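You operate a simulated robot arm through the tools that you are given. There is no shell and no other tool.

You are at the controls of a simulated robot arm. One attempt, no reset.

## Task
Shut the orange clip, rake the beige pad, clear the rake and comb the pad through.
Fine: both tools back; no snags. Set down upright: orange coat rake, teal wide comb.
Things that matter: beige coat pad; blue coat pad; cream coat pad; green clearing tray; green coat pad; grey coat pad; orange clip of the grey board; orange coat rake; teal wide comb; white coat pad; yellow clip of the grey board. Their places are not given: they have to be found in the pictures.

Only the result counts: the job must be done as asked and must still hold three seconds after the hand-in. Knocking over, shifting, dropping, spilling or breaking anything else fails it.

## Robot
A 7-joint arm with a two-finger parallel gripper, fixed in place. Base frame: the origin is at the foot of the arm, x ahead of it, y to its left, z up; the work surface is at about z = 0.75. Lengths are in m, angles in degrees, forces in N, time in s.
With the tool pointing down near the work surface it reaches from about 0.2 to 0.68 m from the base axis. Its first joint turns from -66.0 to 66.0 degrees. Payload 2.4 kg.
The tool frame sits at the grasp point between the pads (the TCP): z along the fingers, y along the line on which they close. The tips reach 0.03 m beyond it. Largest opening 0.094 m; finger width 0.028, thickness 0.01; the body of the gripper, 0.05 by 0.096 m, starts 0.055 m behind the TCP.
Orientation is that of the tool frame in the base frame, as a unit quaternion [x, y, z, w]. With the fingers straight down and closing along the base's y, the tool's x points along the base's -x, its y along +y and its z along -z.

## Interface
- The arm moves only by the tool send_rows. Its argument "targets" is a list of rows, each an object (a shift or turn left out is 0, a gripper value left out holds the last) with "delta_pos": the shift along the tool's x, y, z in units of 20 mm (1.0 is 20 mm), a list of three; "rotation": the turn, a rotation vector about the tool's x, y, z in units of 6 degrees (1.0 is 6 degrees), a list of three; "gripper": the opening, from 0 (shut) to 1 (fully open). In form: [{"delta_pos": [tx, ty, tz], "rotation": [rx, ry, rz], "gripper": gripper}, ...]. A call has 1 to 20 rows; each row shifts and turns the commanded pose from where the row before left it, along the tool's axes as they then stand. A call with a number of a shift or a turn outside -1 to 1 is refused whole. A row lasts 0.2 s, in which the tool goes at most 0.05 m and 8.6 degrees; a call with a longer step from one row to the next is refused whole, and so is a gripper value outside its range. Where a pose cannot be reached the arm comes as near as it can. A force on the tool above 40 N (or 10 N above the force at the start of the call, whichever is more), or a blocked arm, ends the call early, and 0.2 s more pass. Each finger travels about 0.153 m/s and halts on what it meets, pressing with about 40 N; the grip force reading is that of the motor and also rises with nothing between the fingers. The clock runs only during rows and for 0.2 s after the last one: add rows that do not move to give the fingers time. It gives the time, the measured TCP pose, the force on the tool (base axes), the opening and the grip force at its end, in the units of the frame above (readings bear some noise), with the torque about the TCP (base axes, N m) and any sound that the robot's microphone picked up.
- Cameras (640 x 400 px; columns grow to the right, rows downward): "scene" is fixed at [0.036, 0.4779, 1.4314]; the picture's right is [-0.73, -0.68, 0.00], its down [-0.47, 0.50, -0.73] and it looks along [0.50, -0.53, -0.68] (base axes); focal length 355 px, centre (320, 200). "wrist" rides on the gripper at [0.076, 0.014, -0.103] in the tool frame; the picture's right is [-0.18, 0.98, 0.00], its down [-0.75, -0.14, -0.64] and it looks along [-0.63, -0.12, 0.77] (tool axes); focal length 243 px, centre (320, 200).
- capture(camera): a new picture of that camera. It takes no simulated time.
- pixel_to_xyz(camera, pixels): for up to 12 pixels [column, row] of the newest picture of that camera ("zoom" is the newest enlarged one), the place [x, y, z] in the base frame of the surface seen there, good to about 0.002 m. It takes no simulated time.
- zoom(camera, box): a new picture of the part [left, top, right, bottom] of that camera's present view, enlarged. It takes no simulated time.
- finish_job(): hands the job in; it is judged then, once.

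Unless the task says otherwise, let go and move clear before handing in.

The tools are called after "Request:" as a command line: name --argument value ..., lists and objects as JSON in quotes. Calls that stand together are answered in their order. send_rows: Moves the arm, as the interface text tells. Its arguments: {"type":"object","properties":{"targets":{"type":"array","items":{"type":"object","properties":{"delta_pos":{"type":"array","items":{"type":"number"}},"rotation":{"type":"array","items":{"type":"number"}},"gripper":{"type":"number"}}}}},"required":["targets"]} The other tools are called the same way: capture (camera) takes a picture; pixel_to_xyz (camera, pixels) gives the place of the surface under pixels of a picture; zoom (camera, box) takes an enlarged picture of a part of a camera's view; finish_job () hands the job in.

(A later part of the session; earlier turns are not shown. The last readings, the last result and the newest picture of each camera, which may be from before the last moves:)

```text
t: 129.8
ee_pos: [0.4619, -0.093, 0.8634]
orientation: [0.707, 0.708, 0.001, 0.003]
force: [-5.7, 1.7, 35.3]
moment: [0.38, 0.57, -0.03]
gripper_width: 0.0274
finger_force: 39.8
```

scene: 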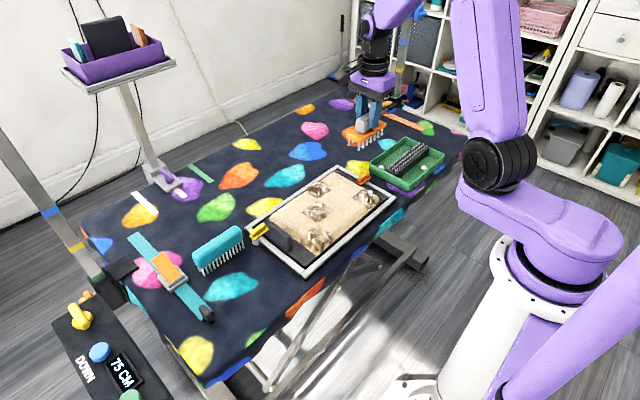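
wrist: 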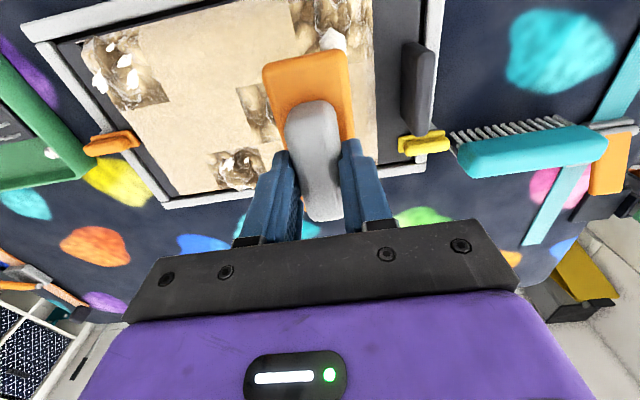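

Now 35 N, so I'll ease back 0.6 mm and pull.

Request:
send_rows --targets '[{"delta_pos": [0, 0, -0.03]}, {"delta_pos": [0, -0.2, 0]}, {"delta_pos": [0, -0.2, 0]}]'

Request:
send_rows --targets '[{"delta_pos": [0, -0.2, 0]}, {"delta_pos": [0, -0.2, 0]}, {"delta_pos": [0, -0.2, 0]}]'

Request:
send_rows --targets '[{"delta_pos": [0, -0.2, 0]}, {"delta_pos": [0, -0.2, 0]}, {"delta_pos": [0, -0.2, 0]}]'

Request:
send_rows --targets '[{"delta_pos": [0, -0.2, 0]}, {"delta_pos": [0, -0.2, 0]}, {"delta_pos": [0, -0.2, 0]}]'

Request:
zoom --camera "scene" --box '[315, 170, 411, 230]'

```text
t: 130.6
ee_pos: [0.4562, -0.0924, 0.8631]
orientation: [0.707, 0.707, 0.002, 0.004]
force: [5.9, -0.3, 13.9]
moment: [0.11, -0.19, -0.09]
gripper_width: 0.0272
finger_force: 40.3
```

```text
t: 131.4
ee_pos: [0.4458, -0.0928, 0.8631]
orientation: [0.708, 0.706, 0.002, 0.005]
force: [11.6, 2.1, 28.4]
moment: [0.58, -0.3, -0.2]
gripper_width: 0.0273
finger_force: 40.1
```

```text
t: 132.2
ee_pos: [0.4316, -0.0916, 0.8624]
orientation: [0.707, 0.707, 0.001, 0.003]
force: [9.3, -0.7, 22.5]
moment: [0.06, -0.22, 0.0]
gripper_width: 0.027
finger_force: 39.4
```

```text
t: 133.0
ee_pos: [0.419, -0.0919, 0.8621]
orientation: [0.707, 0.707, 0.003, 0.005]
force: [11.6, 1.2, 29.7]
moment: [0.52, -0.28, -0.15]
gripper_width: 0.0273
finger_force: 39.9
```

```text
6.67 times, centred on (363, 200) of scene
```

zoom: 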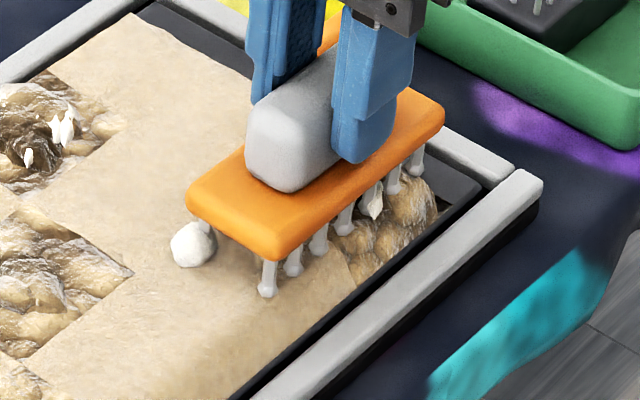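

Pressing near 30 N; easing 0.4 mm and finishing.

Request:
send_rows --targets '[{"delta_pos": [0, -0.2, -0.025]}, {"delta_pos": [0, -0.2, 0]}, {"delta_pos": [0, -0.2, 0]}, {"delta_pos": [0, -0.2, 0]}]'

Request:
send_rows --targets '[{"delta_pos": [0, 0, -0.6]}, {"delta_pos": [0, 0, -1]}, {"delta_pos": [0, 0.75, -0.4]}, {"delta_pos": [0, 0.75, 0]}, {"delta_pos": [0, 0.75, 0]}, {"delta_pos": [0, 0.75, 0]}, {}]'

Request:
zoom --camera "scene" --box '[315, 160, 411, 220]'

```text
t: 134.0
ee_pos: [0.4012, -0.0918, 0.8621]
orientation: [0.707, 0.707, 0.001, 0.002]
force: [4.2, 1.1, 9.8]
moment: [-0.15, -0.26, 0.1]
gripper_width: 0.0274
finger_force: 40.3
```

```text
t: 135.6
ee_pos: [0.4634, -0.0913, 0.9034]
orientation: [0.707, 0.707, 0.0, 0.002]
force: [-0.4, -0.6, -1.2]
moment: [-0.02, -0.02, 0.0]
gripper_width: 0.0271
finger_force: 40.1
```

```text
6.67 times, centred on (363, 190) of scene
```

zoom: 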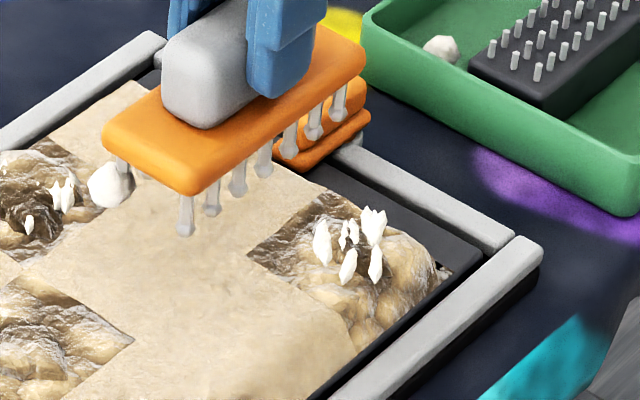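

Mat B has opened up. I'll do the second stroke, descending to the same commanded height as at the end of the last pull.

Request:
send_rows --targets '[{"delta_pos": [0, 0, 0.8]}, {"delta_pos": [0, 0, 0.6]}, {"delta_pos": [0, 0, 0.4]}, {"delta_pos": [0, 0, 0.2]}, {}]'

Request:
send_rows --targets '[{"delta_pos": [0, -0.2, 0]}, {"delta_pos": [0, -0.2, 0]}, {"delta_pos": [0, -0.2, 0]}]'

```text
t: 136.8
ee_pos: [0.4634, -0.0924, 0.8641]
orientation: [0.707, 0.707, 0.001, 0.003]
force: [-0.8, 0.6, 7.4]
moment: [0.04, 0.27, -0.01]
gripper_width: 0.0273
finger_force: 39.7
```

```text
t: 137.6
ee_pos: [0.4512, -0.093, 0.863]
orientation: [0.707, 0.707, 0.0, 0.003]
force: [3.5, 0.3, 5.1]
moment: [0.17, -0.09, -0.07]
gripper_width: 0.0271
finger_force: 39.8
```

Good: 5 N press, 3.5 N drag. Continuing the pull.

Request:
send_rows --targets '[{"delta_pos": [0, -0.2, 0]}, {"delta_pos": [0, -0.2, 0]}, {"delta_pos": [0, -0.2, 0]}, {"delta_pos": [0, -0.2, 0]}]'

Request:
send_rows --targets '[{"delta_pos": [0, -0.2, 0]}, {"delta_pos": [0, -0.2, 0]}, {"delta_pos": [0, -0.2, 0]}, {"delta_pos": [0, -0.2, 0]}]'

Request:
send_rows --targets '[{"delta_pos": [0, -0.2, 0]}, {"delta_pos": [0, -0.2, 0]}, {"delta_pos": [0, -0.2, 0]}, {"delta_pos": [0, -0.2, 0]}]'

Request:
send_rows --targets '[{"delta_pos": [0, 0, -0.6]}, {"delta_pos": [0, 0, -1]}, {"delta_pos": [0, 0.75, -0.4]}, {"delta_pos": [0, 0.75, 0]}, {"delta_pos": [0, 0.75, 0]}, {"delta_pos": [0, 0.75, 0]}, {}]'

Request:
zoom --camera "scene" --box '[315, 160, 411, 220]'

```text
t: 138.6
ee_pos: [0.4343, -0.0927, 0.8636]
orientation: [0.707, 0.707, 0.002, 0.002]
force: [2.8, 1.5, 4.4]
moment: [0.08, -0.07, -0.01]
gripper_width: 0.027
finger_force: 40.0
```

```text
t: 139.6
ee_pos: [0.4185, -0.0921, 0.8618]
orientation: [0.707, 0.707, 0.001, 0.001]
force: [0.3, -0.4, -1.4]
moment: [-0.03, 0.05, 0.01]
gripper_width: 0.0272
finger_force: 39.5
```

```text
t: 140.6
ee_pos: [0.4019, -0.0918, 0.8622]
orientation: [0.707, 0.708, 0.001, 0.003]
force: [0.6, -0.3, 1.2]
moment: [0.1, -0.04, -0.06]
gripper_width: 0.0271
finger_force: 40.3
```

```text
t: 142.2
ee_pos: [0.4625, -0.0924, 0.9027]
orientation: [0.707, 0.707, 0.001, 0.002]
force: [-0.2, 0.2, -1.1]
moment: [-0.06, -0.04, 0.03]
gripper_width: 0.0275
finger_force: 40.0
```

```text
6.67 times, centred on (363, 190) of scene
```

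zoom: 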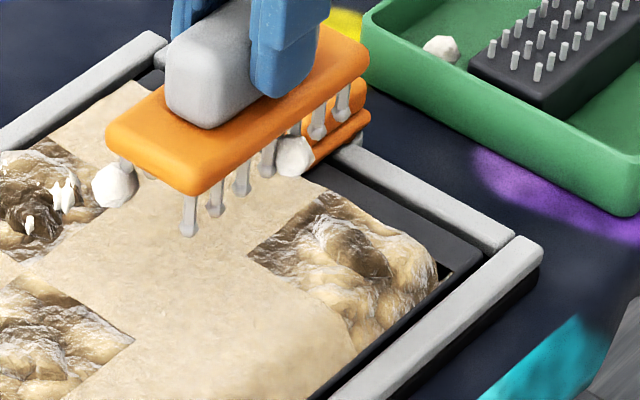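

Mat B's tufts are out and a second clump is on the rake. Now mat A: I'll go to about (0.562, -0.055) and touch down.

Request:
send_rows --targets '[{"delta_pos": [0.37, 0.99, 0]}, {"delta_pos": [0.37, 0.99, 0]}, {"delta_pos": [0.37, 0.99, 0]}, {"delta_pos": [0.37, 0.99, 0]}, {"delta_pos": [0.39, 0.99, 0]}, {}, {"delta_pos": [0, 0, 0.8]}, {"delta_pos": [0, 0, 0.6]}, {"delta_pos": [0, 0, 0.4]}, {"delta_pos": [0, 0, 0.12]}, {}]'

Request:
zoom --camera "scene" --box '[275, 150, 371, 210]'

Request:
send_rows --targets '[{"delta_pos": [0, 0, 0.05]}, {}]'

Request:
send_rows --targets '[{"delta_pos": [0, 0, 0.03]}, {}]'

```text
t: 144.6
ee_pos: [0.5612, -0.055, 0.8648]
orientation: [0.707, 0.707, 0.002, 0.003]
force: [0.5, 0.2, -1.4]
moment: [-0.03, 0.0, -0.01]
gripper_width: 0.027
finger_force: 39.3
```

```text
6.67 times, centred on (323, 180) of scene
```

zoom: 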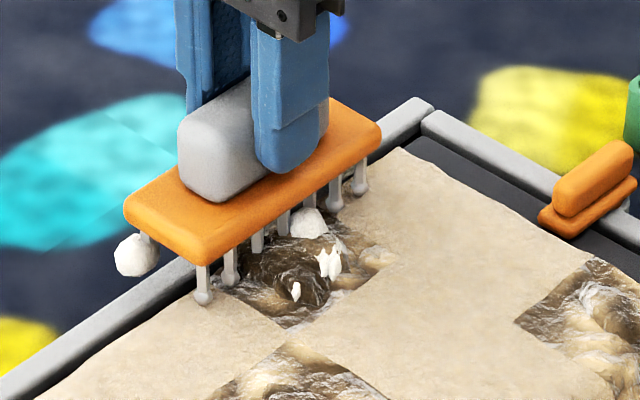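

```text
t: 145.2
ee_pos: [0.5628, -0.0547, 0.864]
orientation: [0.707, 0.707, 0.001, 0.002]
force: [0.5, -0.3, -1.2]
moment: [0.03, 0.02, 0.0]
gripper_width: 0.0275
finger_force: 39.8
```

```text
t: 145.8
ee_pos: [0.5625, -0.0552, 0.8636]
orientation: [0.707, 0.707, 0.001, 0.002]
force: [-0.5, -0.8, 0.5]
moment: [0.01, 0.0, -0.04]
gripper_width: 0.0272
finger_force: 39.9
```

At the edge of contact (0.5 N). I'll begin pulling and check.

Request:
send_rows --targets '[{"delta_pos": [0, -0.2, 0.01]}, {"delta_pos": [0, -0.2, 0]}, {"delta_pos": [0, -0.2, 0]}]'

Request:
send_rows --targets '[{"delta_pos": [0, -0.2, 0.015]}, {"delta_pos": [0, -0.2, 0]}, {"delta_pos": [0, -0.2, 0]}]'

```text
t: 146.6
ee_pos: [0.5489, -0.0547, 0.8636]
orientation: [0.707, 0.707, 0.001, 0.004]
force: [1.4, 0.5, 2.3]
moment: [0.07, -0.03, -0.02]
gripper_width: 0.0275
finger_force: 39.7
```

```text
t: 147.4
ee_pos: [0.5366, -0.0546, 0.8624]
orientation: [0.707, 0.707, 0.001, 0.003]
force: [1.1, 1.5, 3.2]
moment: [0.04, -0.02, -0.01]
gripper_width: 0.0272
finger_force: 39.9
```

Light contact (3 N) holds. I'll continue the pull through mat A.

Request:
send_rows --targets '[{"delta_pos": [0, -0.2, 0.005]}, {"delta_pos": [0, -0.2, 0]}, {"delta_pos": [0, -0.2, 0]}, {"delta_pos": [0, -0.2, 0]}]'

Request:
send_rows --targets '[{"delta_pos": [0, -0.2, 0]}, {"delta_pos": [0, -0.2, 0]}, {"delta_pos": [0, -0.2, 0]}, {"delta_pos": [0, -0.2, 0]}]'

Request:
send_rows --targets '[{"delta_pos": [0, -0.2, 0]}, {"delta_pos": [0, -0.2, 0]}, {"delta_pos": [0, -0.2, 0]}, {"delta_pos": [0, -0.2, 0]}, {"delta_pos": [0, -0.2, 0]}]'

Request:
zoom --camera "scene" --box '[275, 150, 371, 210]'

```text
t: 148.4
ee_pos: [0.521, -0.0549, 0.8633]
orientation: [0.707, 0.707, 0.002, 0.002]
force: [0.4, -0.5, -1.7]
moment: [-0.01, -0.02, 0.01]
gripper_width: 0.0271
finger_force: 40.1
```

```text
t: 149.4
ee_pos: [0.5048, -0.0547, 0.8642]
orientation: [0.707, 0.707, 0.001, 0.003]
force: [0.9, -0.7, 1.1]
moment: [-0.01, -0.01, -0.01]
gripper_width: 0.027
finger_force: 40.0
```

```text
t: 150.6
ee_pos: [0.4864, -0.055, 0.8633]
orientation: [0.707, 0.707, 0.001, 0.003]
force: [3.3, -0.7, 6.8]
moment: [-0.03, -0.1, 0.02]
gripper_width: 0.0274
finger_force: 40.3
```

```text
6.67 times, centred on (323, 180) of scene
```

zoom: 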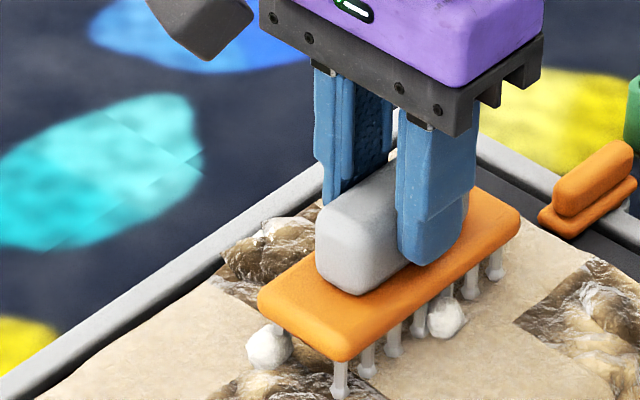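

I'll lift straight up and look at mat A.

Request:
send_rows --targets '[{"delta_pos": [0, 0, -0.6]}, {"delta_pos": [0, -0.3, -1]}, {"delta_pos": [0, -0.3, -0.4]}, {}]'

Request:
zoom --camera "scene" --box '[285, 160, 365, 210]'

Request:
capture --camera "wrist"

```text
t: 151.6
ee_pos: [0.4729, -0.0549, 0.9034]
orientation: [0.707, 0.707, 0.001, 0.002]
force: [-1.1, 0.3, 0.0]
moment: [-0.01, 0.02, 0.02]
gripper_width: 0.0272
finger_force: 39.5
```

```text
8.00 times, centred on (325, 185) of scene
```

zoom: 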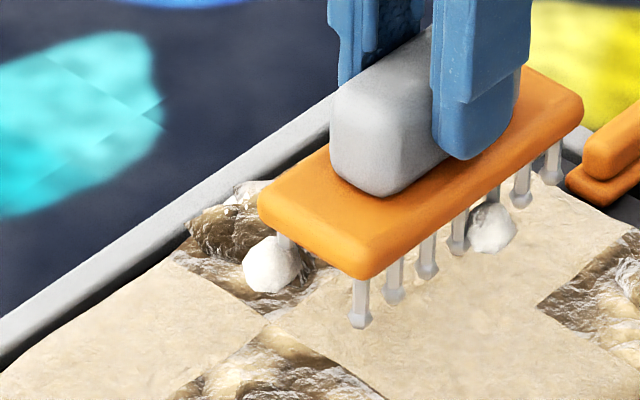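

```text
taken
```

wrist: 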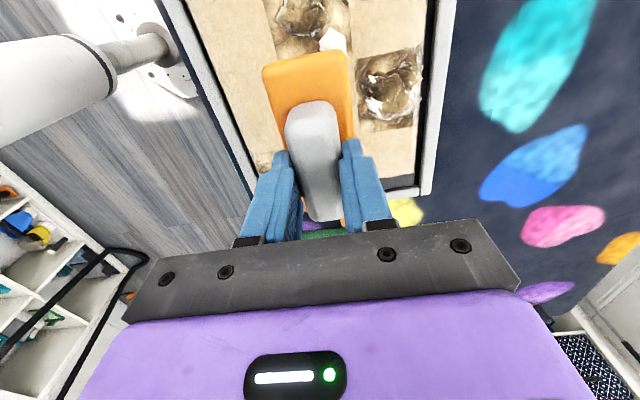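

Request:
zoom --camera "wrist" --box '[340, 35, 452, 145]'

Request:
zoom --camera "wrist" --box '[240, 0, 448, 130]'

```text
3.64 times, centred on (396, 90) of wrist
```

zoom: 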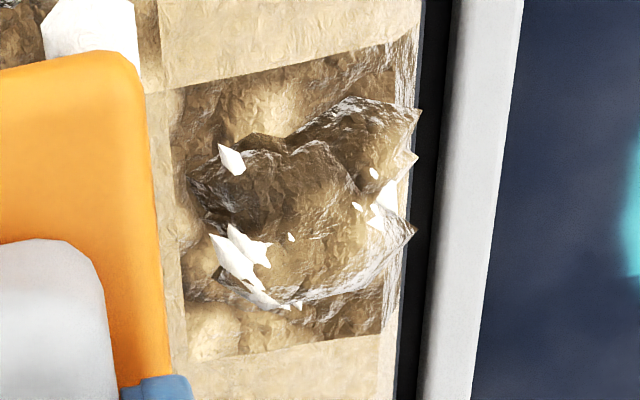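

```text
3.08 times, centred on (344, 65) of wrist
```

zoom: 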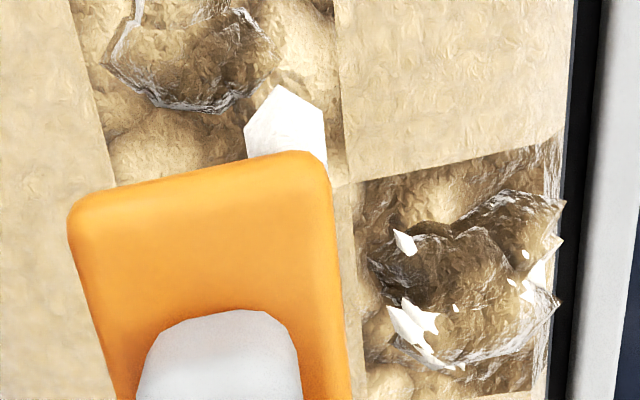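

Mat A is unchanged since contact was lost midway. I'll repeat with a firmer press (about 5–10 N).

Request:
send_rows --targets '[{"delta_pos": [0, 0.9, 0]}, {"delta_pos": [0, 0.9, 0]}, {"delta_pos": [0, 0.9, 0]}, {"delta_pos": [0, 0.9, 0]}, {"delta_pos": [0, 0.85, 0]}, {}, {"delta_pos": [0, 0, 0.8]}, {"delta_pos": [0, 0, 0.6]}, {"delta_pos": [0, 0, 0.4]}, {"delta_pos": [0, 0, 0.2]}, {}]'

Request:
send_rows --targets '[{"delta_pos": [0, 0, 0.03]}, {}]'

Request:
send_rows --targets '[{"delta_pos": [0, -0.2, 0]}, {"delta_pos": [0, -0.2, 0]}]'

```text
t: 154.0
ee_pos: [0.5623, -0.0545, 0.8631]
orientation: [0.707, 0.707, 0.002, 0.002]
force: [0.3, 0.9, -1.5]
moment: [0.02, 0.0, -0.05]
gripper_width: 0.0274
finger_force: 39.9
```

```text
t: 154.6
ee_pos: [0.5622, -0.0552, 0.8632]
orientation: [0.707, 0.707, 0.002, 0.003]
force: [-1.4, -0.2, 4.0]
moment: [-0.02, 0.22, 0.01]
gripper_width: 0.0272
finger_force: 40.0
```

```text
t: 155.2
ee_pos: [0.5548, -0.0541, 0.8634]
orientation: [0.708, 0.707, 0.001, 0.004]
force: [2.3, -0.5, 4.2]
moment: [0.03, -0.06, 0.01]
gripper_width: 0.0274
finger_force: 40.0
```

Request:
send_rows --targets '[{"delta_pos": [0, -0.2, 0.015]}, {"delta_pos": [0, -0.2, 0]}, {"delta_pos": [0, -0.2, 0]}]'

Request:
send_rows --targets '[{"delta_pos": [0, -0.2, 0.01]}, {"delta_pos": [0, -0.2, 0]}, {"delta_pos": [0, -0.2, 0]}]'

Request:
send_rows --targets '[{"delta_pos": [0, -0.2, 0]}, {"delta_pos": [0, -0.2, 0]}, {"delta_pos": [0, -0.2, 0]}]'

```text
t: 156.0
ee_pos: [0.5439, -0.0547, 0.8623]
orientation: [0.707, 0.707, 0.001, 0.003]
force: [5.7, 1.3, 13.3]
moment: [0.12, -0.15, -0.01]
gripper_width: 0.027
finger_force: 40.3
```

```text
t: 156.8
ee_pos: [0.5315, -0.056, 0.8618]
orientation: [0.707, 0.707, 0.002, 0.004]
force: [8.3, -1.1, 22.5]
moment: [0.09, -0.15, -0.06]
gripper_width: 0.0274
finger_force: 39.7
```

```text
t: 157.6
ee_pos: [0.5221, -0.055, 0.8642]
orientation: [0.708, 0.707, 0.002, 0.005]
force: [10.3, -0.4, 25.7]
moment: [0.18, -0.29, -0.03]
gripper_width: 0.0274
finger_force: 39.8
```

Press is 25 N; I'll ease 0.4 mm and finish.

Request:
send_rows --targets '[{"delta_pos": [0, -0.2, -0.025]}, {"delta_pos": [0, -0.2, 0]}, {"delta_pos": [0, -0.2, 0]}, {"delta_pos": [0, -0.2, 0]}]'

Request:
send_rows --targets '[{"delta_pos": [0, -0.2, 0]}, {"delta_pos": [0, -0.2, 0]}, {"delta_pos": [0, -0.2, 0]}, {"delta_pos": [0, -0.2, 0]}, {"delta_pos": [0, -0.2, 0]}]'

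Request:
send_rows --targets '[{"delta_pos": [0, 0, -0.6]}, {"delta_pos": [0, -0.3, -1]}, {"delta_pos": [0, -0.3, -0.4]}, {}]'

Request:
zoom --camera "scene" --box '[285, 160, 365, 210]'

Request:
zoom --camera "wrist" --box '[280, 20, 456, 130]'

```text
t: 158.6
ee_pos: [0.5025, -0.0551, 0.8629]
orientation: [0.707, 0.707, 0.002, 0.004]
force: [9.9, 0.0, 23.9]
moment: [0.09, -0.26, -0.05]
gripper_width: 0.0273
finger_force: 40.1
```

```text
t: 159.8
ee_pos: [0.4847, -0.0555, 0.8624]
orientation: [0.707, 0.707, 0.002, 0.005]
force: [11.2, 0.9, 27.3]
moment: [0.26, -0.27, -0.05]
gripper_width: 0.0275
finger_force: 39.4
```

```text
t: 160.8
ee_pos: [0.47, -0.0556, 0.9026]
orientation: [0.707, 0.707, 0.001, 0.002]
force: [1.3, -0.2, -1.2]
moment: [-0.03, 0.01, 0.01]
gripper_width: 0.0272
finger_force: 39.7
```

```text
8.00 times, centred on (325, 185) of scene
```

zoom: 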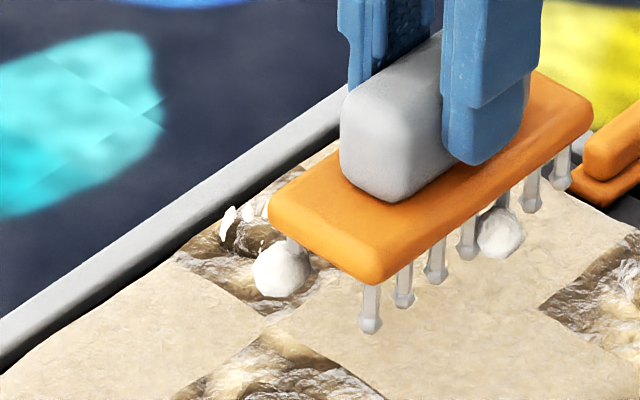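

```text
3.64 times, centred on (368, 75) of wrist
```

zoom: 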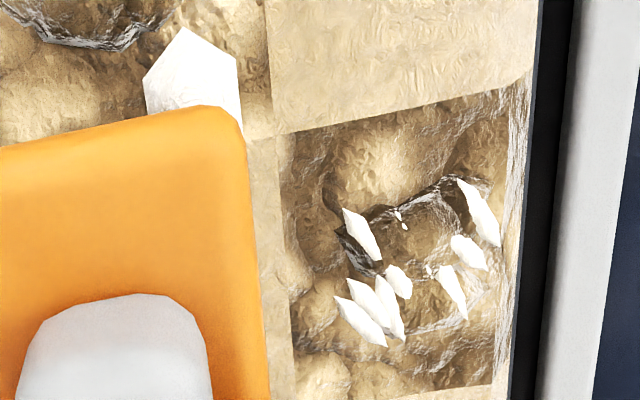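

Mat A has opened. One more stroke through it.

Request:
send_rows --targets '[{"delta_pos": [0, 0.92, 0]}, {"delta_pos": [0, 0.92, 0]}, {"delta_pos": [0, 0.92, 0]}, {"delta_pos": [0, 0.92, 0]}, {"delta_pos": [0, 0.92, 0]}, {}, {"delta_pos": [0, 0, 0.8]}, {"delta_pos": [0, 0, 0.6]}, {"delta_pos": [0, 0, 0.4]}, {"delta_pos": [0, 0, 0.19]}, {}]'

Request:
send_rows --targets '[{"delta_pos": [0, -0.2, 0]}, {"delta_pos": [0, -0.2, 0]}, {"delta_pos": [0, -0.2, 0]}]'

Request:
send_rows --targets '[{"delta_pos": [0, -0.2, 0]}, {"delta_pos": [0, -0.2, 0]}, {"delta_pos": [0, -0.2, 0]}]'

```text
t: 163.2
ee_pos: [0.5639, -0.055, 0.8631]
orientation: [0.707, 0.708, 0.001, 0.002]
force: [-0.9, 0.6, 5.5]
moment: [0.01, 0.25, -0.01]
gripper_width: 0.0273
finger_force: 40.3
```

```text
t: 164.0
ee_pos: [0.5512, -0.0561, 0.8639]
orientation: [0.707, 0.707, 0.001, 0.003]
force: [3.7, 0.1, 7.0]
moment: [0.03, -0.09, -0.03]
gripper_width: 0.0272
finger_force: 39.9
```

```text
t: 164.8
ee_pos: [0.5394, -0.0541, 0.8633]
orientation: [0.707, 0.707, 0.002, 0.004]
force: [3.9, -0.4, 10.5]
moment: [0.05, -0.14, -0.02]
gripper_width: 0.0271
finger_force: 39.8
```

Request:
send_rows --targets '[{"delta_pos": [0, -0.2, 0]}, {"delta_pos": [0, -0.2, 0]}, {"delta_pos": [0, -0.2, 0]}, {"delta_pos": [0, -0.2, 0]}]'

Request:
send_rows --targets '[{"delta_pos": [0, -0.2, -0.01]}, {"delta_pos": [0, -0.2, 0]}, {"delta_pos": [0, -0.2, 0]}, {"delta_pos": [0, -0.2, 0]}]'

Request:
send_rows --targets '[{"delta_pos": [0, -0.2, -0.01]}, {"delta_pos": [0, -0.2, 0]}, {"delta_pos": [0, -0.2, 0]}, {"delta_pos": [0, -0.2, 0]}, {"delta_pos": [0, -0.2, 0]}]'

Request:
send_rows --targets '[{"delta_pos": [0, 0, -0.6]}, {"delta_pos": [0, -0.3, -1]}, {"delta_pos": [0, -0.3, -1]}, {"delta_pos": [0, -0.3, -0.8]}, {}]'

Request:
zoom --camera "scene" --box '[275, 150, 371, 210]'

Request:
capture --camera "wrist"

```text
t: 165.8
ee_pos: [0.5224, -0.0554, 0.8621]
orientation: [0.707, 0.707, 0.0, 0.002]
force: [5.2, -0.3, 8.3]
moment: [-0.08, -0.17, 0.01]
gripper_width: 0.0271
finger_force: 39.5
```

```text
t: 166.8
ee_pos: [0.5065, -0.0557, 0.8617]
orientation: [0.707, 0.707, 0.002, 0.002]
force: [3.3, 0.5, 5.9]
moment: [0.06, -0.09, -0.02]
gripper_width: 0.0274
finger_force: 39.6
```

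```text
t: 168.0
ee_pos: [0.486, -0.0545, 0.8622]
orientation: [0.707, 0.707, 0.0, 0.002]
force: [4.0, 1.2, 11.0]
moment: [0.1, -0.07, -0.03]
gripper_width: 0.0273
finger_force: 39.8
```

```text
t: 169.2
ee_pos: [0.4662, -0.0553, 0.9304]
orientation: [0.707, 0.707, 0.0, 0.001]
force: [-0.5, -0.2, -2.5]
moment: [-0.01, 0.02, 0.0]
gripper_width: 0.0269
finger_force: 39.7
```

```text
6.67 times, centred on (323, 180) of scene
```

zoom: 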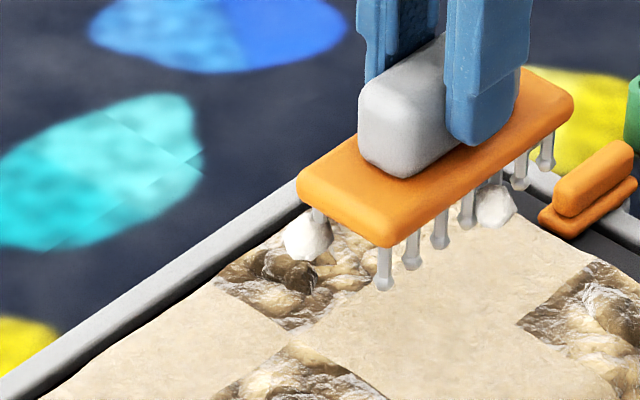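

```text
taken
```

wrist: 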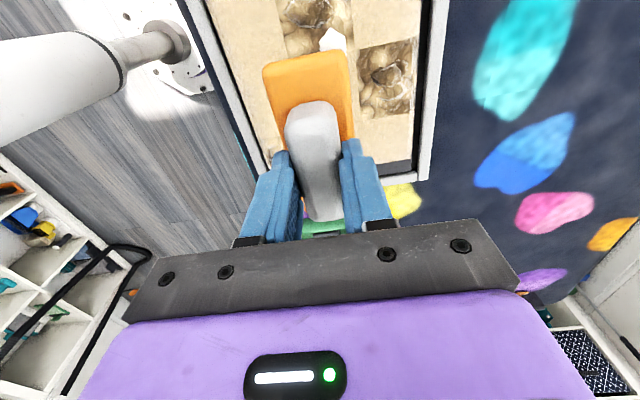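

All four mats now show no white tufts. I'll compare them closely before clearing the rake.

Request:
zoom --camera "scene" --box '[285, 175, 365, 255]'

Request:
zoom --camera "wrist" --box '[260, 0, 436, 110]'

Request:
zoom --camera "scene" --box '[310, 145, 374, 185]'

```text
5.00 times, centred on (325, 215) of scene
```

zoom: 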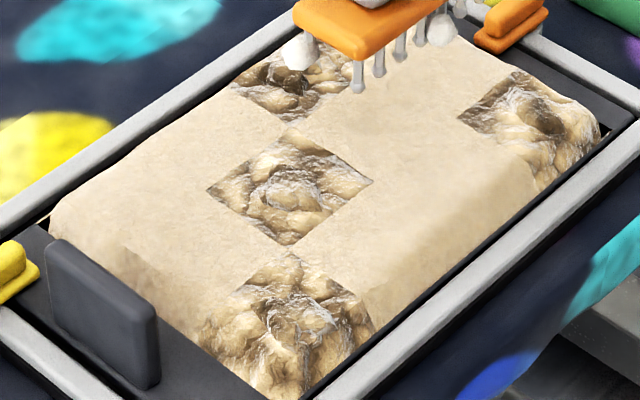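

```text
3.64 times, centred on (348, 55) of wrist
```

zoom: 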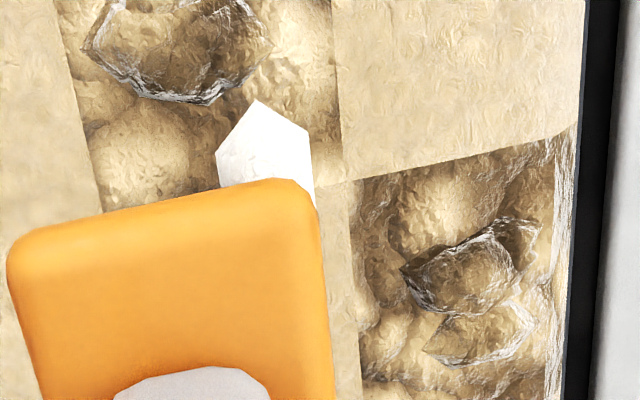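

```text
10.00 times, centred on (342, 165) of scene
```

zoom: 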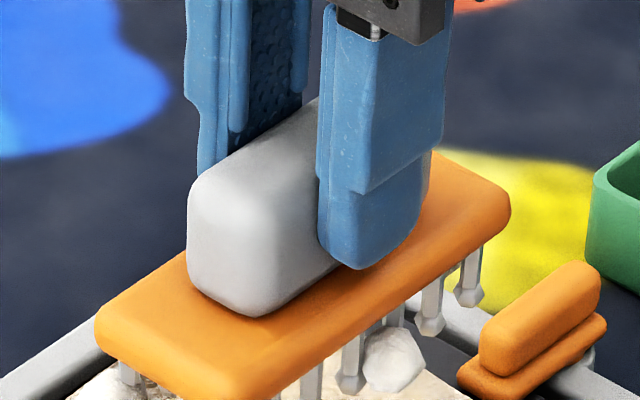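

Each mat still has a small lump left. I'll test a third stroke on mat C to see whether raking can take it further.

Request:
send_rows --targets '[{"delta_pos": [0.82, 0.74, 0]}, {"delta_pos": [0.82, 0.74, 0]}, {"delta_pos": [0.82, 0.74, 0]}, {"delta_pos": [0.82, 0.74, 0]}, {}, {"delta_pos": [0, 0, 0.9]}, {"delta_pos": [0, 0, 0.9]}, {"delta_pos": [0, 0, 0.8]}, {"delta_pos": [0, 0, 0.5]}, {"delta_pos": [0, 0, 0.26]}, {}]'

Request:
send_rows --targets '[{"delta_pos": [0, 0, 0.025]}, {}]'

Request:
send_rows --targets '[{"delta_pos": [0, -0.2, 0]}, {"delta_pos": [0, -0.2, 0]}, {"delta_pos": [0, -0.2, 0]}]'

```text
t: 171.6
ee_pos: [0.5288, 0.0115, 0.8639]
orientation: [0.708, 0.707, 0.001, 0.003]
force: [0.9, 0.1, -1.3]
moment: [-0.04, 0.01, 0.0]
gripper_width: 0.0271
finger_force: 39.9
```

```text
t: 172.2
ee_pos: [0.5275, 0.0109, 0.862]
orientation: [0.707, 0.707, 0.001, 0.002]
force: [0.0, 0.8, -0.6]
moment: [0.05, -0.01, 0.02]
gripper_width: 0.0269
finger_force: 39.9
```

```text
t: 173.0
ee_pos: [0.5164, 0.0103, 0.8616]
orientation: [0.707, 0.707, 0.002, 0.004]
force: [3.8, -0.3, 8.8]
moment: [0.11, -0.15, -0.02]
gripper_width: 0.0271
finger_force: 39.8
```

Request:
send_rows --targets '[{"delta_pos": [0, -0.2, 0]}, {"delta_pos": [0, -0.2, 0]}, {"delta_pos": [0, -0.2, 0]}, {"delta_pos": [0, -0.2, 0]}]'

Request:
send_rows --targets '[{"delta_pos": [0, -0.2, -0.005]}, {"delta_pos": [0, -0.2, 0]}, {"delta_pos": [0, -0.2, 0]}, {"delta_pos": [0, -0.2, 0]}]'

Request:
send_rows --targets '[{"delta_pos": [0, -0.2, -0.01]}, {"delta_pos": [0, -0.2, 0]}, {"delta_pos": [0, -0.2, 0]}, {"delta_pos": [0, -0.2, 0]}]'

Request:
send_rows --targets '[{"delta_pos": [0, -0.2, -0.01]}, {"delta_pos": [0, -0.2, 0]}, {"delta_pos": [0, -0.2, 0]}, {"delta_pos": [0, -0.2, 0]}, {"delta_pos": [0, -0.2, 0]}]'

Request:
send_rows --targets '[{"delta_pos": [0, 0, -0.6]}, {"delta_pos": [-0.5, 0, -1]}, {"delta_pos": [-0.9, 0, -1]}, {"delta_pos": [-0.9, 0, -0.8]}, {"delta_pos": [-0.9, 0, 0]}, {}]'

Request:
zoom --camera "scene" --box '[281, 185, 361, 235]'

Request:
zoom --camera "scene" --box '[296, 196, 344, 226]'

```text
t: 174.0
ee_pos: [0.5012, 0.0105, 0.8631]
orientation: [0.707, 0.707, 0.003, 0.004]
force: [8.6, -1.4, 21.6]
moment: [-0.03, -0.2, 0.0]
gripper_width: 0.0271
finger_force: 39.3
```

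```text
t: 175.0
ee_pos: [0.4838, 0.0103, 0.8628]
orientation: [0.707, 0.707, 0.001, 0.003]
force: [5.8, 1.5, 14.1]
moment: [0.06, -0.16, -0.01]
gripper_width: 0.0275
finger_force: 40.0
```

```text
t: 176.0
ee_pos: [0.4674, 0.0105, 0.8641]
orientation: [0.707, 0.707, 0.001, 0.002]
force: [4.1, -0.1, 9.6]
moment: [0.0, -0.14, -0.01]
gripper_width: 0.0273
finger_force: 40.1
```

```text
t: 177.2
ee_pos: [0.4477, 0.0106, 0.8635]
orientation: [0.707, 0.707, 0.001, 0.002]
force: [-0.1, 0.4, -0.8]
moment: [-0.03, -0.01, 0.01]
gripper_width: 0.0273
finger_force: 39.9
```

```text
t: 178.6
ee_pos: [0.448, -0.0529, 0.9313]
orientation: [0.708, 0.707, 0.001, 0.002]
force: [0.4, 0.4, -0.8]
moment: [0.04, 0.0, 0.02]
gripper_width: 0.0271
finger_force: 40.4
```

```text
8.00 times, centred on (321, 210) of scene
```

zoom: 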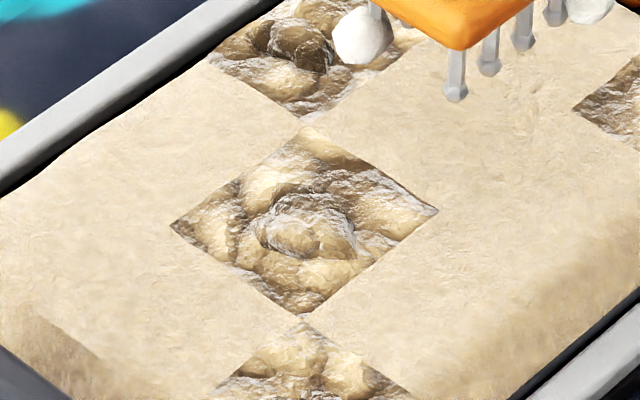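

```text
13.33 times, centred on (320, 211) of scene
```

zoom: 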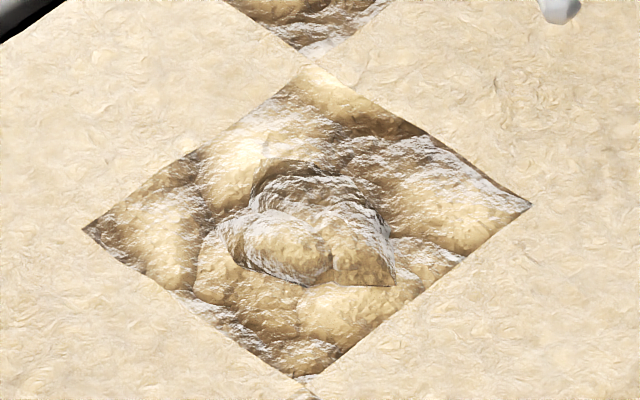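

The third stroke changed nothing in mat C, so raking is done. The pad looks to have moved by about a pixel, so I'll compare the board's corners with the first pictures.

Request:
zoom --camera "scene" --box '[220, 150, 420, 275]'

Request:
pixel_to_xyz --camera "zoom" --pixels '[[375, 52], [555, 152], [268, 390], [85, 250], [122, 258], [165, 215], [300, 335], [195, 250]]'

```text
3.20 times, centred on (320, 212) of scene
```

zoom: 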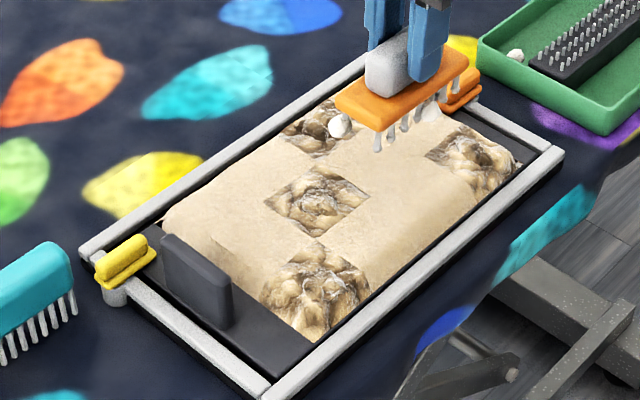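

```text
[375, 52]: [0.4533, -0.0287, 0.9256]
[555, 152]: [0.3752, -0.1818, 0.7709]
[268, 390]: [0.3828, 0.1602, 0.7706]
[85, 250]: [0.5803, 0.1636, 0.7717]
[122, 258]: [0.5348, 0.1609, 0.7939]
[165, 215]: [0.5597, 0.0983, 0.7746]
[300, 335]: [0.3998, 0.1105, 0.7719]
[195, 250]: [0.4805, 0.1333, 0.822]
```

The frame and clips haven't moved; the pad only settled about 3 mm within the frame. Now I'll carry the rake to the tray and hover over the pins.

Request:
send_rows --targets '[{"delta_pos": [-0.97, -0.04, 0]}, {"delta_pos": [-0.97, -0.04, 0]}, {"delta_pos": [-0.97, -0.04, 0]}, {"delta_pos": [-0.97, -0.04, 0]}, {"delta_pos": [-0.97, -0.04, 0]}, {"delta_pos": [-0.97, -0.04, 0]}, {"delta_pos": [-0.97, -0.04, 0]}, {"delta_pos": [-0.97, -0.04, 0]}, {"delta_pos": [-0.97, -0.04, 0]}, {"delta_pos": [-0.97, -0.04, 0]}, {"delta_pos": [-0.97, -0.04, 0]}, {"delta_pos": [-0.97, -0.04, 0]}, {"delta_pos": [-0.97, -0.04, 0]}, {"delta_pos": [-0.97, -0.04, 0]}, {"delta_pos": [-0.97, 0, 0]}, {}, {"delta_pos": [0, 0, 0.9]}, {"delta_pos": [0, 0, 0.9]}, {"delta_pos": [0, 0, 0.7]}, {}]'

Request:
zoom --camera "scene" --box '[365, 120, 445, 170]'

Request:
capture --camera "wrist"

```text
t: 182.8
ee_pos: [0.4376, -0.3447, 0.8822]
orientation: [0.707, 0.707, 0.001, 0.003]
force: [1.1, 0.9, -1.5]
moment: [0.01, -0.02, -0.02]
gripper_width: 0.0272
finger_force: 39.1
```

```text
8.00 times, centred on (405, 145) of scene
```

zoom: 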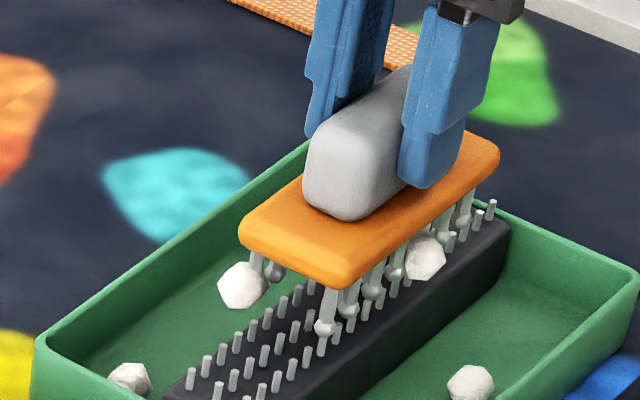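

```text
taken
```

wrist: 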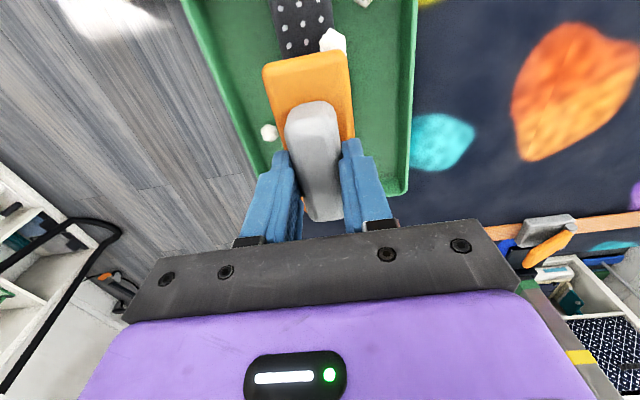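

The rake hovers over the pins just as in the earlier working pass. I'll lower to light contact.

Request:
send_rows --targets '[{"delta_pos": [0, 0, 0.2]}, {"delta_pos": [0, 0, 0.15]}, {}]'

Request:
send_rows --targets '[{"delta_pos": [0, 0, 0.05]}, {}]'

Request:
send_rows --targets '[{"delta_pos": [0, 0, 0.04]}, {}]'

```text
t: 183.6
ee_pos: [0.4379, -0.3442, 0.8749]
orientation: [0.707, 0.707, 0.001, 0.002]
force: [-0.6, -0.2, -1.0]
moment: [0.04, 0.01, 0.0]
gripper_width: 0.0275
finger_force: 39.5
```

```text
t: 184.2
ee_pos: [0.4368, -0.3451, 0.8734]
orientation: [0.707, 0.707, 0.0, 0.001]
force: [-0.3, 0.5, -2.3]
moment: [0.01, 0.02, 0.0]
gripper_width: 0.0272
finger_force: 39.9
```

```text
t: 184.8
ee_pos: [0.4368, -0.3441, 0.8728]
orientation: [0.707, 0.707, 0.001, 0.002]
force: [-0.1, -0.1, -2.9]
moment: [0.01, 0.04, 0.01]
gripper_width: 0.0269
finger_force: 39.7
```

Request:
send_rows --targets '[{"delta_pos": [0, 0, 0.03]}, {}]'

Request:
send_rows --targets '[{"delta_pos": [0, 0.2, 0]}, {"delta_pos": [0, 0.2, 0]}, {"delta_pos": [0, 0.2, 0]}]'

Request:
zoom --camera "scene" --box '[365, 120, 445, 170]'

```text
t: 185.4
ee_pos: [0.4366, -0.3445, 0.8729]
orientation: [0.707, 0.707, 0.001, 0.002]
force: [-0.4, 0.2, 1.6]
moment: [0.15, 0.06, 0.0]
gripper_width: 0.0273
finger_force: 39.7
```

```text
t: 186.2
ee_pos: [0.4472, -0.3447, 0.8726]
orientation: [0.707, 0.707, 0.0, 0.002]
force: [-5.0, -0.2, 13.3]
moment: [0.47, 0.51, 0.17]
gripper_width: 0.0273
finger_force: 39.7
```

```text
8.00 times, centred on (405, 145) of scene
```

zoom: 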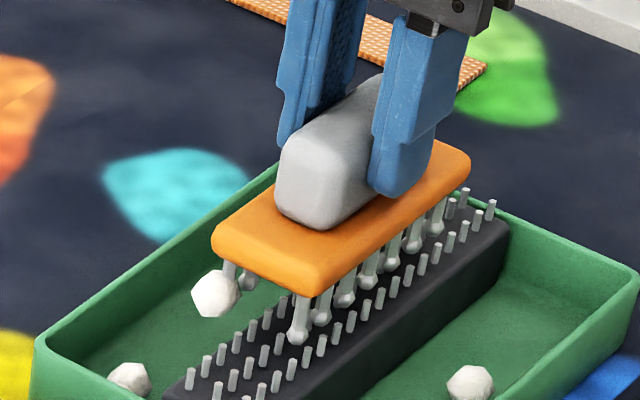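

The near-row clump is off and the tray hasn't moved. I'll ease slightly and finish this pass, then lift over for the far row.

Request:
send_rows --targets '[{"delta_pos": [0, 0.2, -0.02]}, {"delta_pos": [0, 0.2, 0]}, {"delta_pos": [0, 0.2, 0]}, {"delta_pos": [0, 0.2, 0]}, {"delta_pos": [0, 0.2, 0]}]'

Request:
send_rows --targets '[{"delta_pos": [0, 0, -0.4]}, {"delta_pos": [0, -0.8, 0]}, {"delta_pos": [0, -0.5, 0]}, {}, {"delta_pos": [0, 0, 0.2]}, {"delta_pos": [0, 0, 0.15]}, {"delta_pos": [0, 0, 0.04]}, {}]'

Request:
zoom --camera "scene" --box '[365, 120, 445, 170]'

```text
t: 187.4
ee_pos: [0.4675, -0.3435, 0.8718]
orientation: [0.708, 0.707, 0.001, 0.002]
force: [-1.9, -0.9, 3.3]
moment: [-0.27, 0.13, -0.03]
gripper_width: 0.0272
finger_force: 40.3
```

```text
t: 189.2
ee_pos: [0.442, -0.3446, 0.8722]
orientation: [0.707, 0.707, 0.0, 0.002]
force: [-0.2, -0.1, 0.7]
moment: [0.02, 0.07, -0.02]
gripper_width: 0.0274
finger_force: 40.3
```

```text
8.00 times, centred on (405, 145) of scene
```

zoom: 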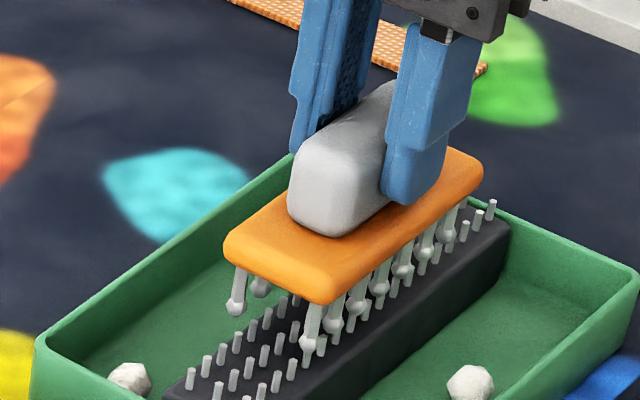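

The far-row clump has come off as well. I'll make one light pass toward -x to make sure everything on the far row is cleared.

Request:
send_rows --targets '[{"delta_pos": [0, -0.2, 0]}, {"delta_pos": [0, -0.2, 0]}, {"delta_pos": [0, -0.2, 0]}, {"delta_pos": [0, -0.2, 0]}, {"delta_pos": [0, -0.2, 0]}]'

Request:
send_rows --targets '[{"delta_pos": [0, -0.2, 0]}, {"delta_pos": [0, -0.2, 0]}, {"delta_pos": [0, -0.2, 0]}, {"delta_pos": [0, -0.2, 0]}, {"delta_pos": [0, -0.2, 0]}]'

Request:
send_rows --targets '[{"delta_pos": [0, 0, -0.5]}, {"delta_pos": [0, 0, -1]}, {"delta_pos": [0, 0, -1]}, {"delta_pos": [0, 0, -1]}, {}]'

Request:
zoom --camera "scene" --box '[350, 110, 462, 180]'

Request:
capture --camera "wrist"

```text
t: 190.4
ee_pos: [0.4217, -0.3444, 0.8723]
orientation: [0.707, 0.707, 0.0, 0.002]
force: [1.2, -0.1, 2.3]
moment: [0.08, -0.08, -0.01]
gripper_width: 0.0271
finger_force: 40.1
```

```text
t: 191.6
ee_pos: [0.4018, -0.3445, 0.8722]
orientation: [0.707, 0.707, 0.0, 0.003]
force: [4.0, -0.8, 9.4]
moment: [0.18, -0.5, -0.02]
gripper_width: 0.0272
finger_force: 40.0
```

```text
t: 192.8
ee_pos: [0.4019, -0.3437, 0.9422]
orientation: [0.707, 0.707, 0.001, 0.002]
force: [-0.5, 0.4, -0.7]
moment: [0.0, 0.01, -0.04]
gripper_width: 0.0271
finger_force: 40.5
```

```text
5.71 times, centred on (406, 145) of scene
```

zoom: 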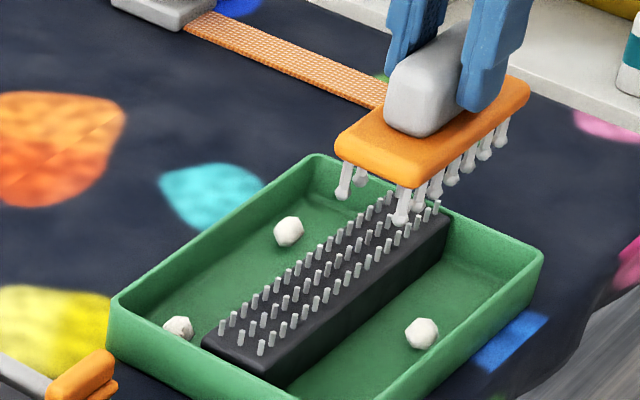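

```text
taken
```

wrist: 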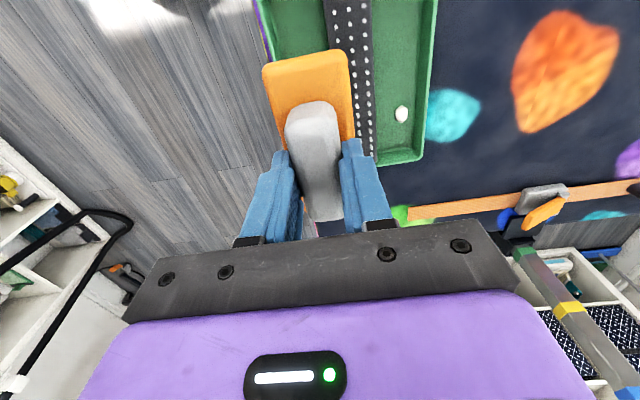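

Three clumps lie in the tray and the visible tines are clean. I'll turn the rake 90° to check the hidden row too.

Request:
send_rows --targets '[{"rotation": [0, 0, -1]}, {"rotation": [0, 0, -1]}, {"rotation": [0, 0, -1]}, {"rotation": [0, 0, -1]}, {"rotation": [0, 0, -1]}, {"rotation": [0, 0, -1]}, {"rotation": [0, 0, -1]}, {"rotation": [0, 0, -1]}, {"rotation": [0, 0, -1]}, {"rotation": [0, 0, -1]}, {"rotation": [0, 0, -1]}, {"rotation": [0, 0, -1]}, {"rotation": [0, 0, -1]}, {"rotation": [0, 0, -1]}, {"rotation": [0, 0, -1]}, {}]'

Request:
zoom --camera "scene" --box '[380, 100, 460, 150]'

Request:
capture --camera "wrist"

```text
t: 196.2
ee_pos: [0.4023, -0.3438, 0.9438]
orientation: [0.0, 1.0, -0.001, 0.002]
force: [0.5, 0.1, -0.3]
moment: [-0.03, 0.0, -0.02]
gripper_width: 0.0272
finger_force: 40.3
```

```text
8.00 times, centred on (420, 125) of scene
```

zoom: 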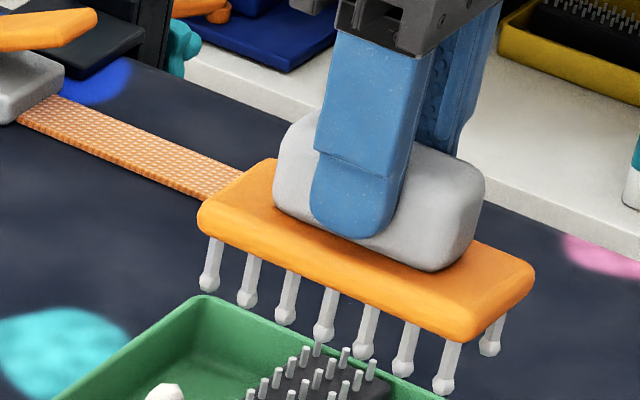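

```text
taken
```

wrist: 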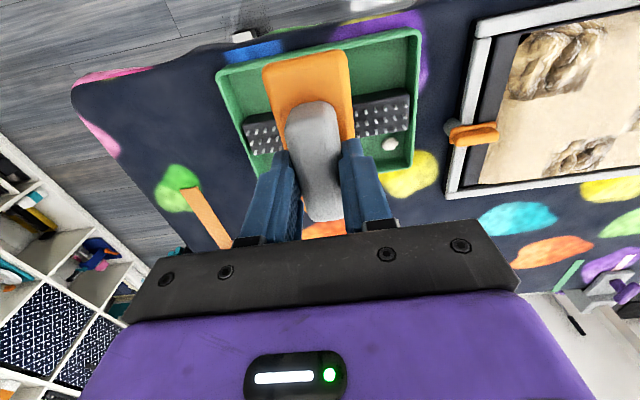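

Both tine rows are clean. There's something pale near (245,37) in the wrist view; I'll zoom in to be sure it isn't a lost clump, and measure the tray.

Request:
zoom --camera "wrist" --box '[200, 10, 296, 70]'

Request:
zoom --camera "wrist" --box '[210, 25, 434, 185]'

Request:
pixel_to_xyz --camera "wrist" --pixels '[[246, 38], [217, 70], [418, 35], [410, 168], [390, 143], [408, 97], [357, 105], [372, 131], [245, 120], [250, 150], [412, 120], [256, 120]]'

```text
6.67 times, centred on (248, 40) of wrist
```

zoom: 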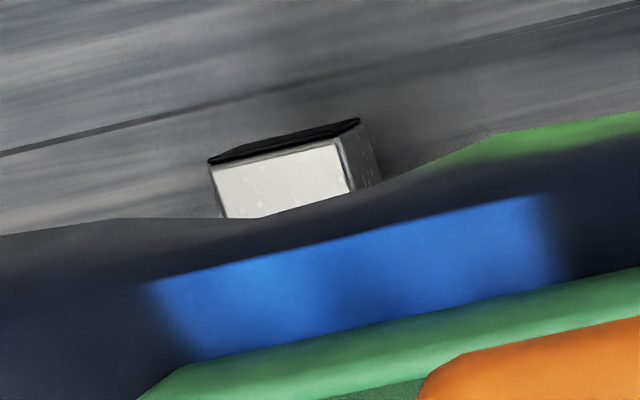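

```text
2.50 times, centred on (322, 105) of wrist
```

zoom: 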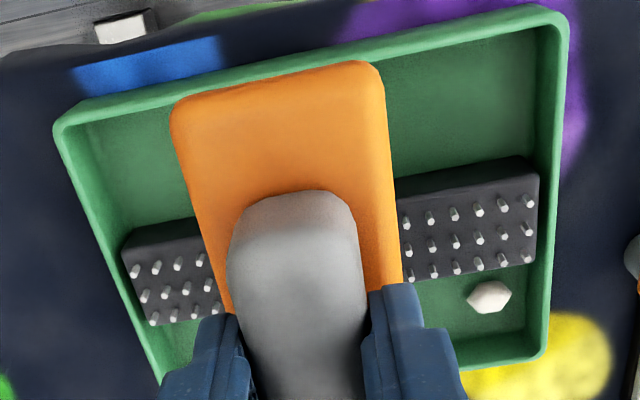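

```text
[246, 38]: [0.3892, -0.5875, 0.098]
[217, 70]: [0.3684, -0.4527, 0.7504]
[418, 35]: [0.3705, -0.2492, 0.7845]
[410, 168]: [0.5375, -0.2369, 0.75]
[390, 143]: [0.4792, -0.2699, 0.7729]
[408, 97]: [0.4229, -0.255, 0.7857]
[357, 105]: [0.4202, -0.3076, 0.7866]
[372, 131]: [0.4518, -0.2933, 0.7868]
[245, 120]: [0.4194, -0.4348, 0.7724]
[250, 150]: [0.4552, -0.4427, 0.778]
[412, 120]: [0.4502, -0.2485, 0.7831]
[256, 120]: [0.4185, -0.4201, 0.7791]
```

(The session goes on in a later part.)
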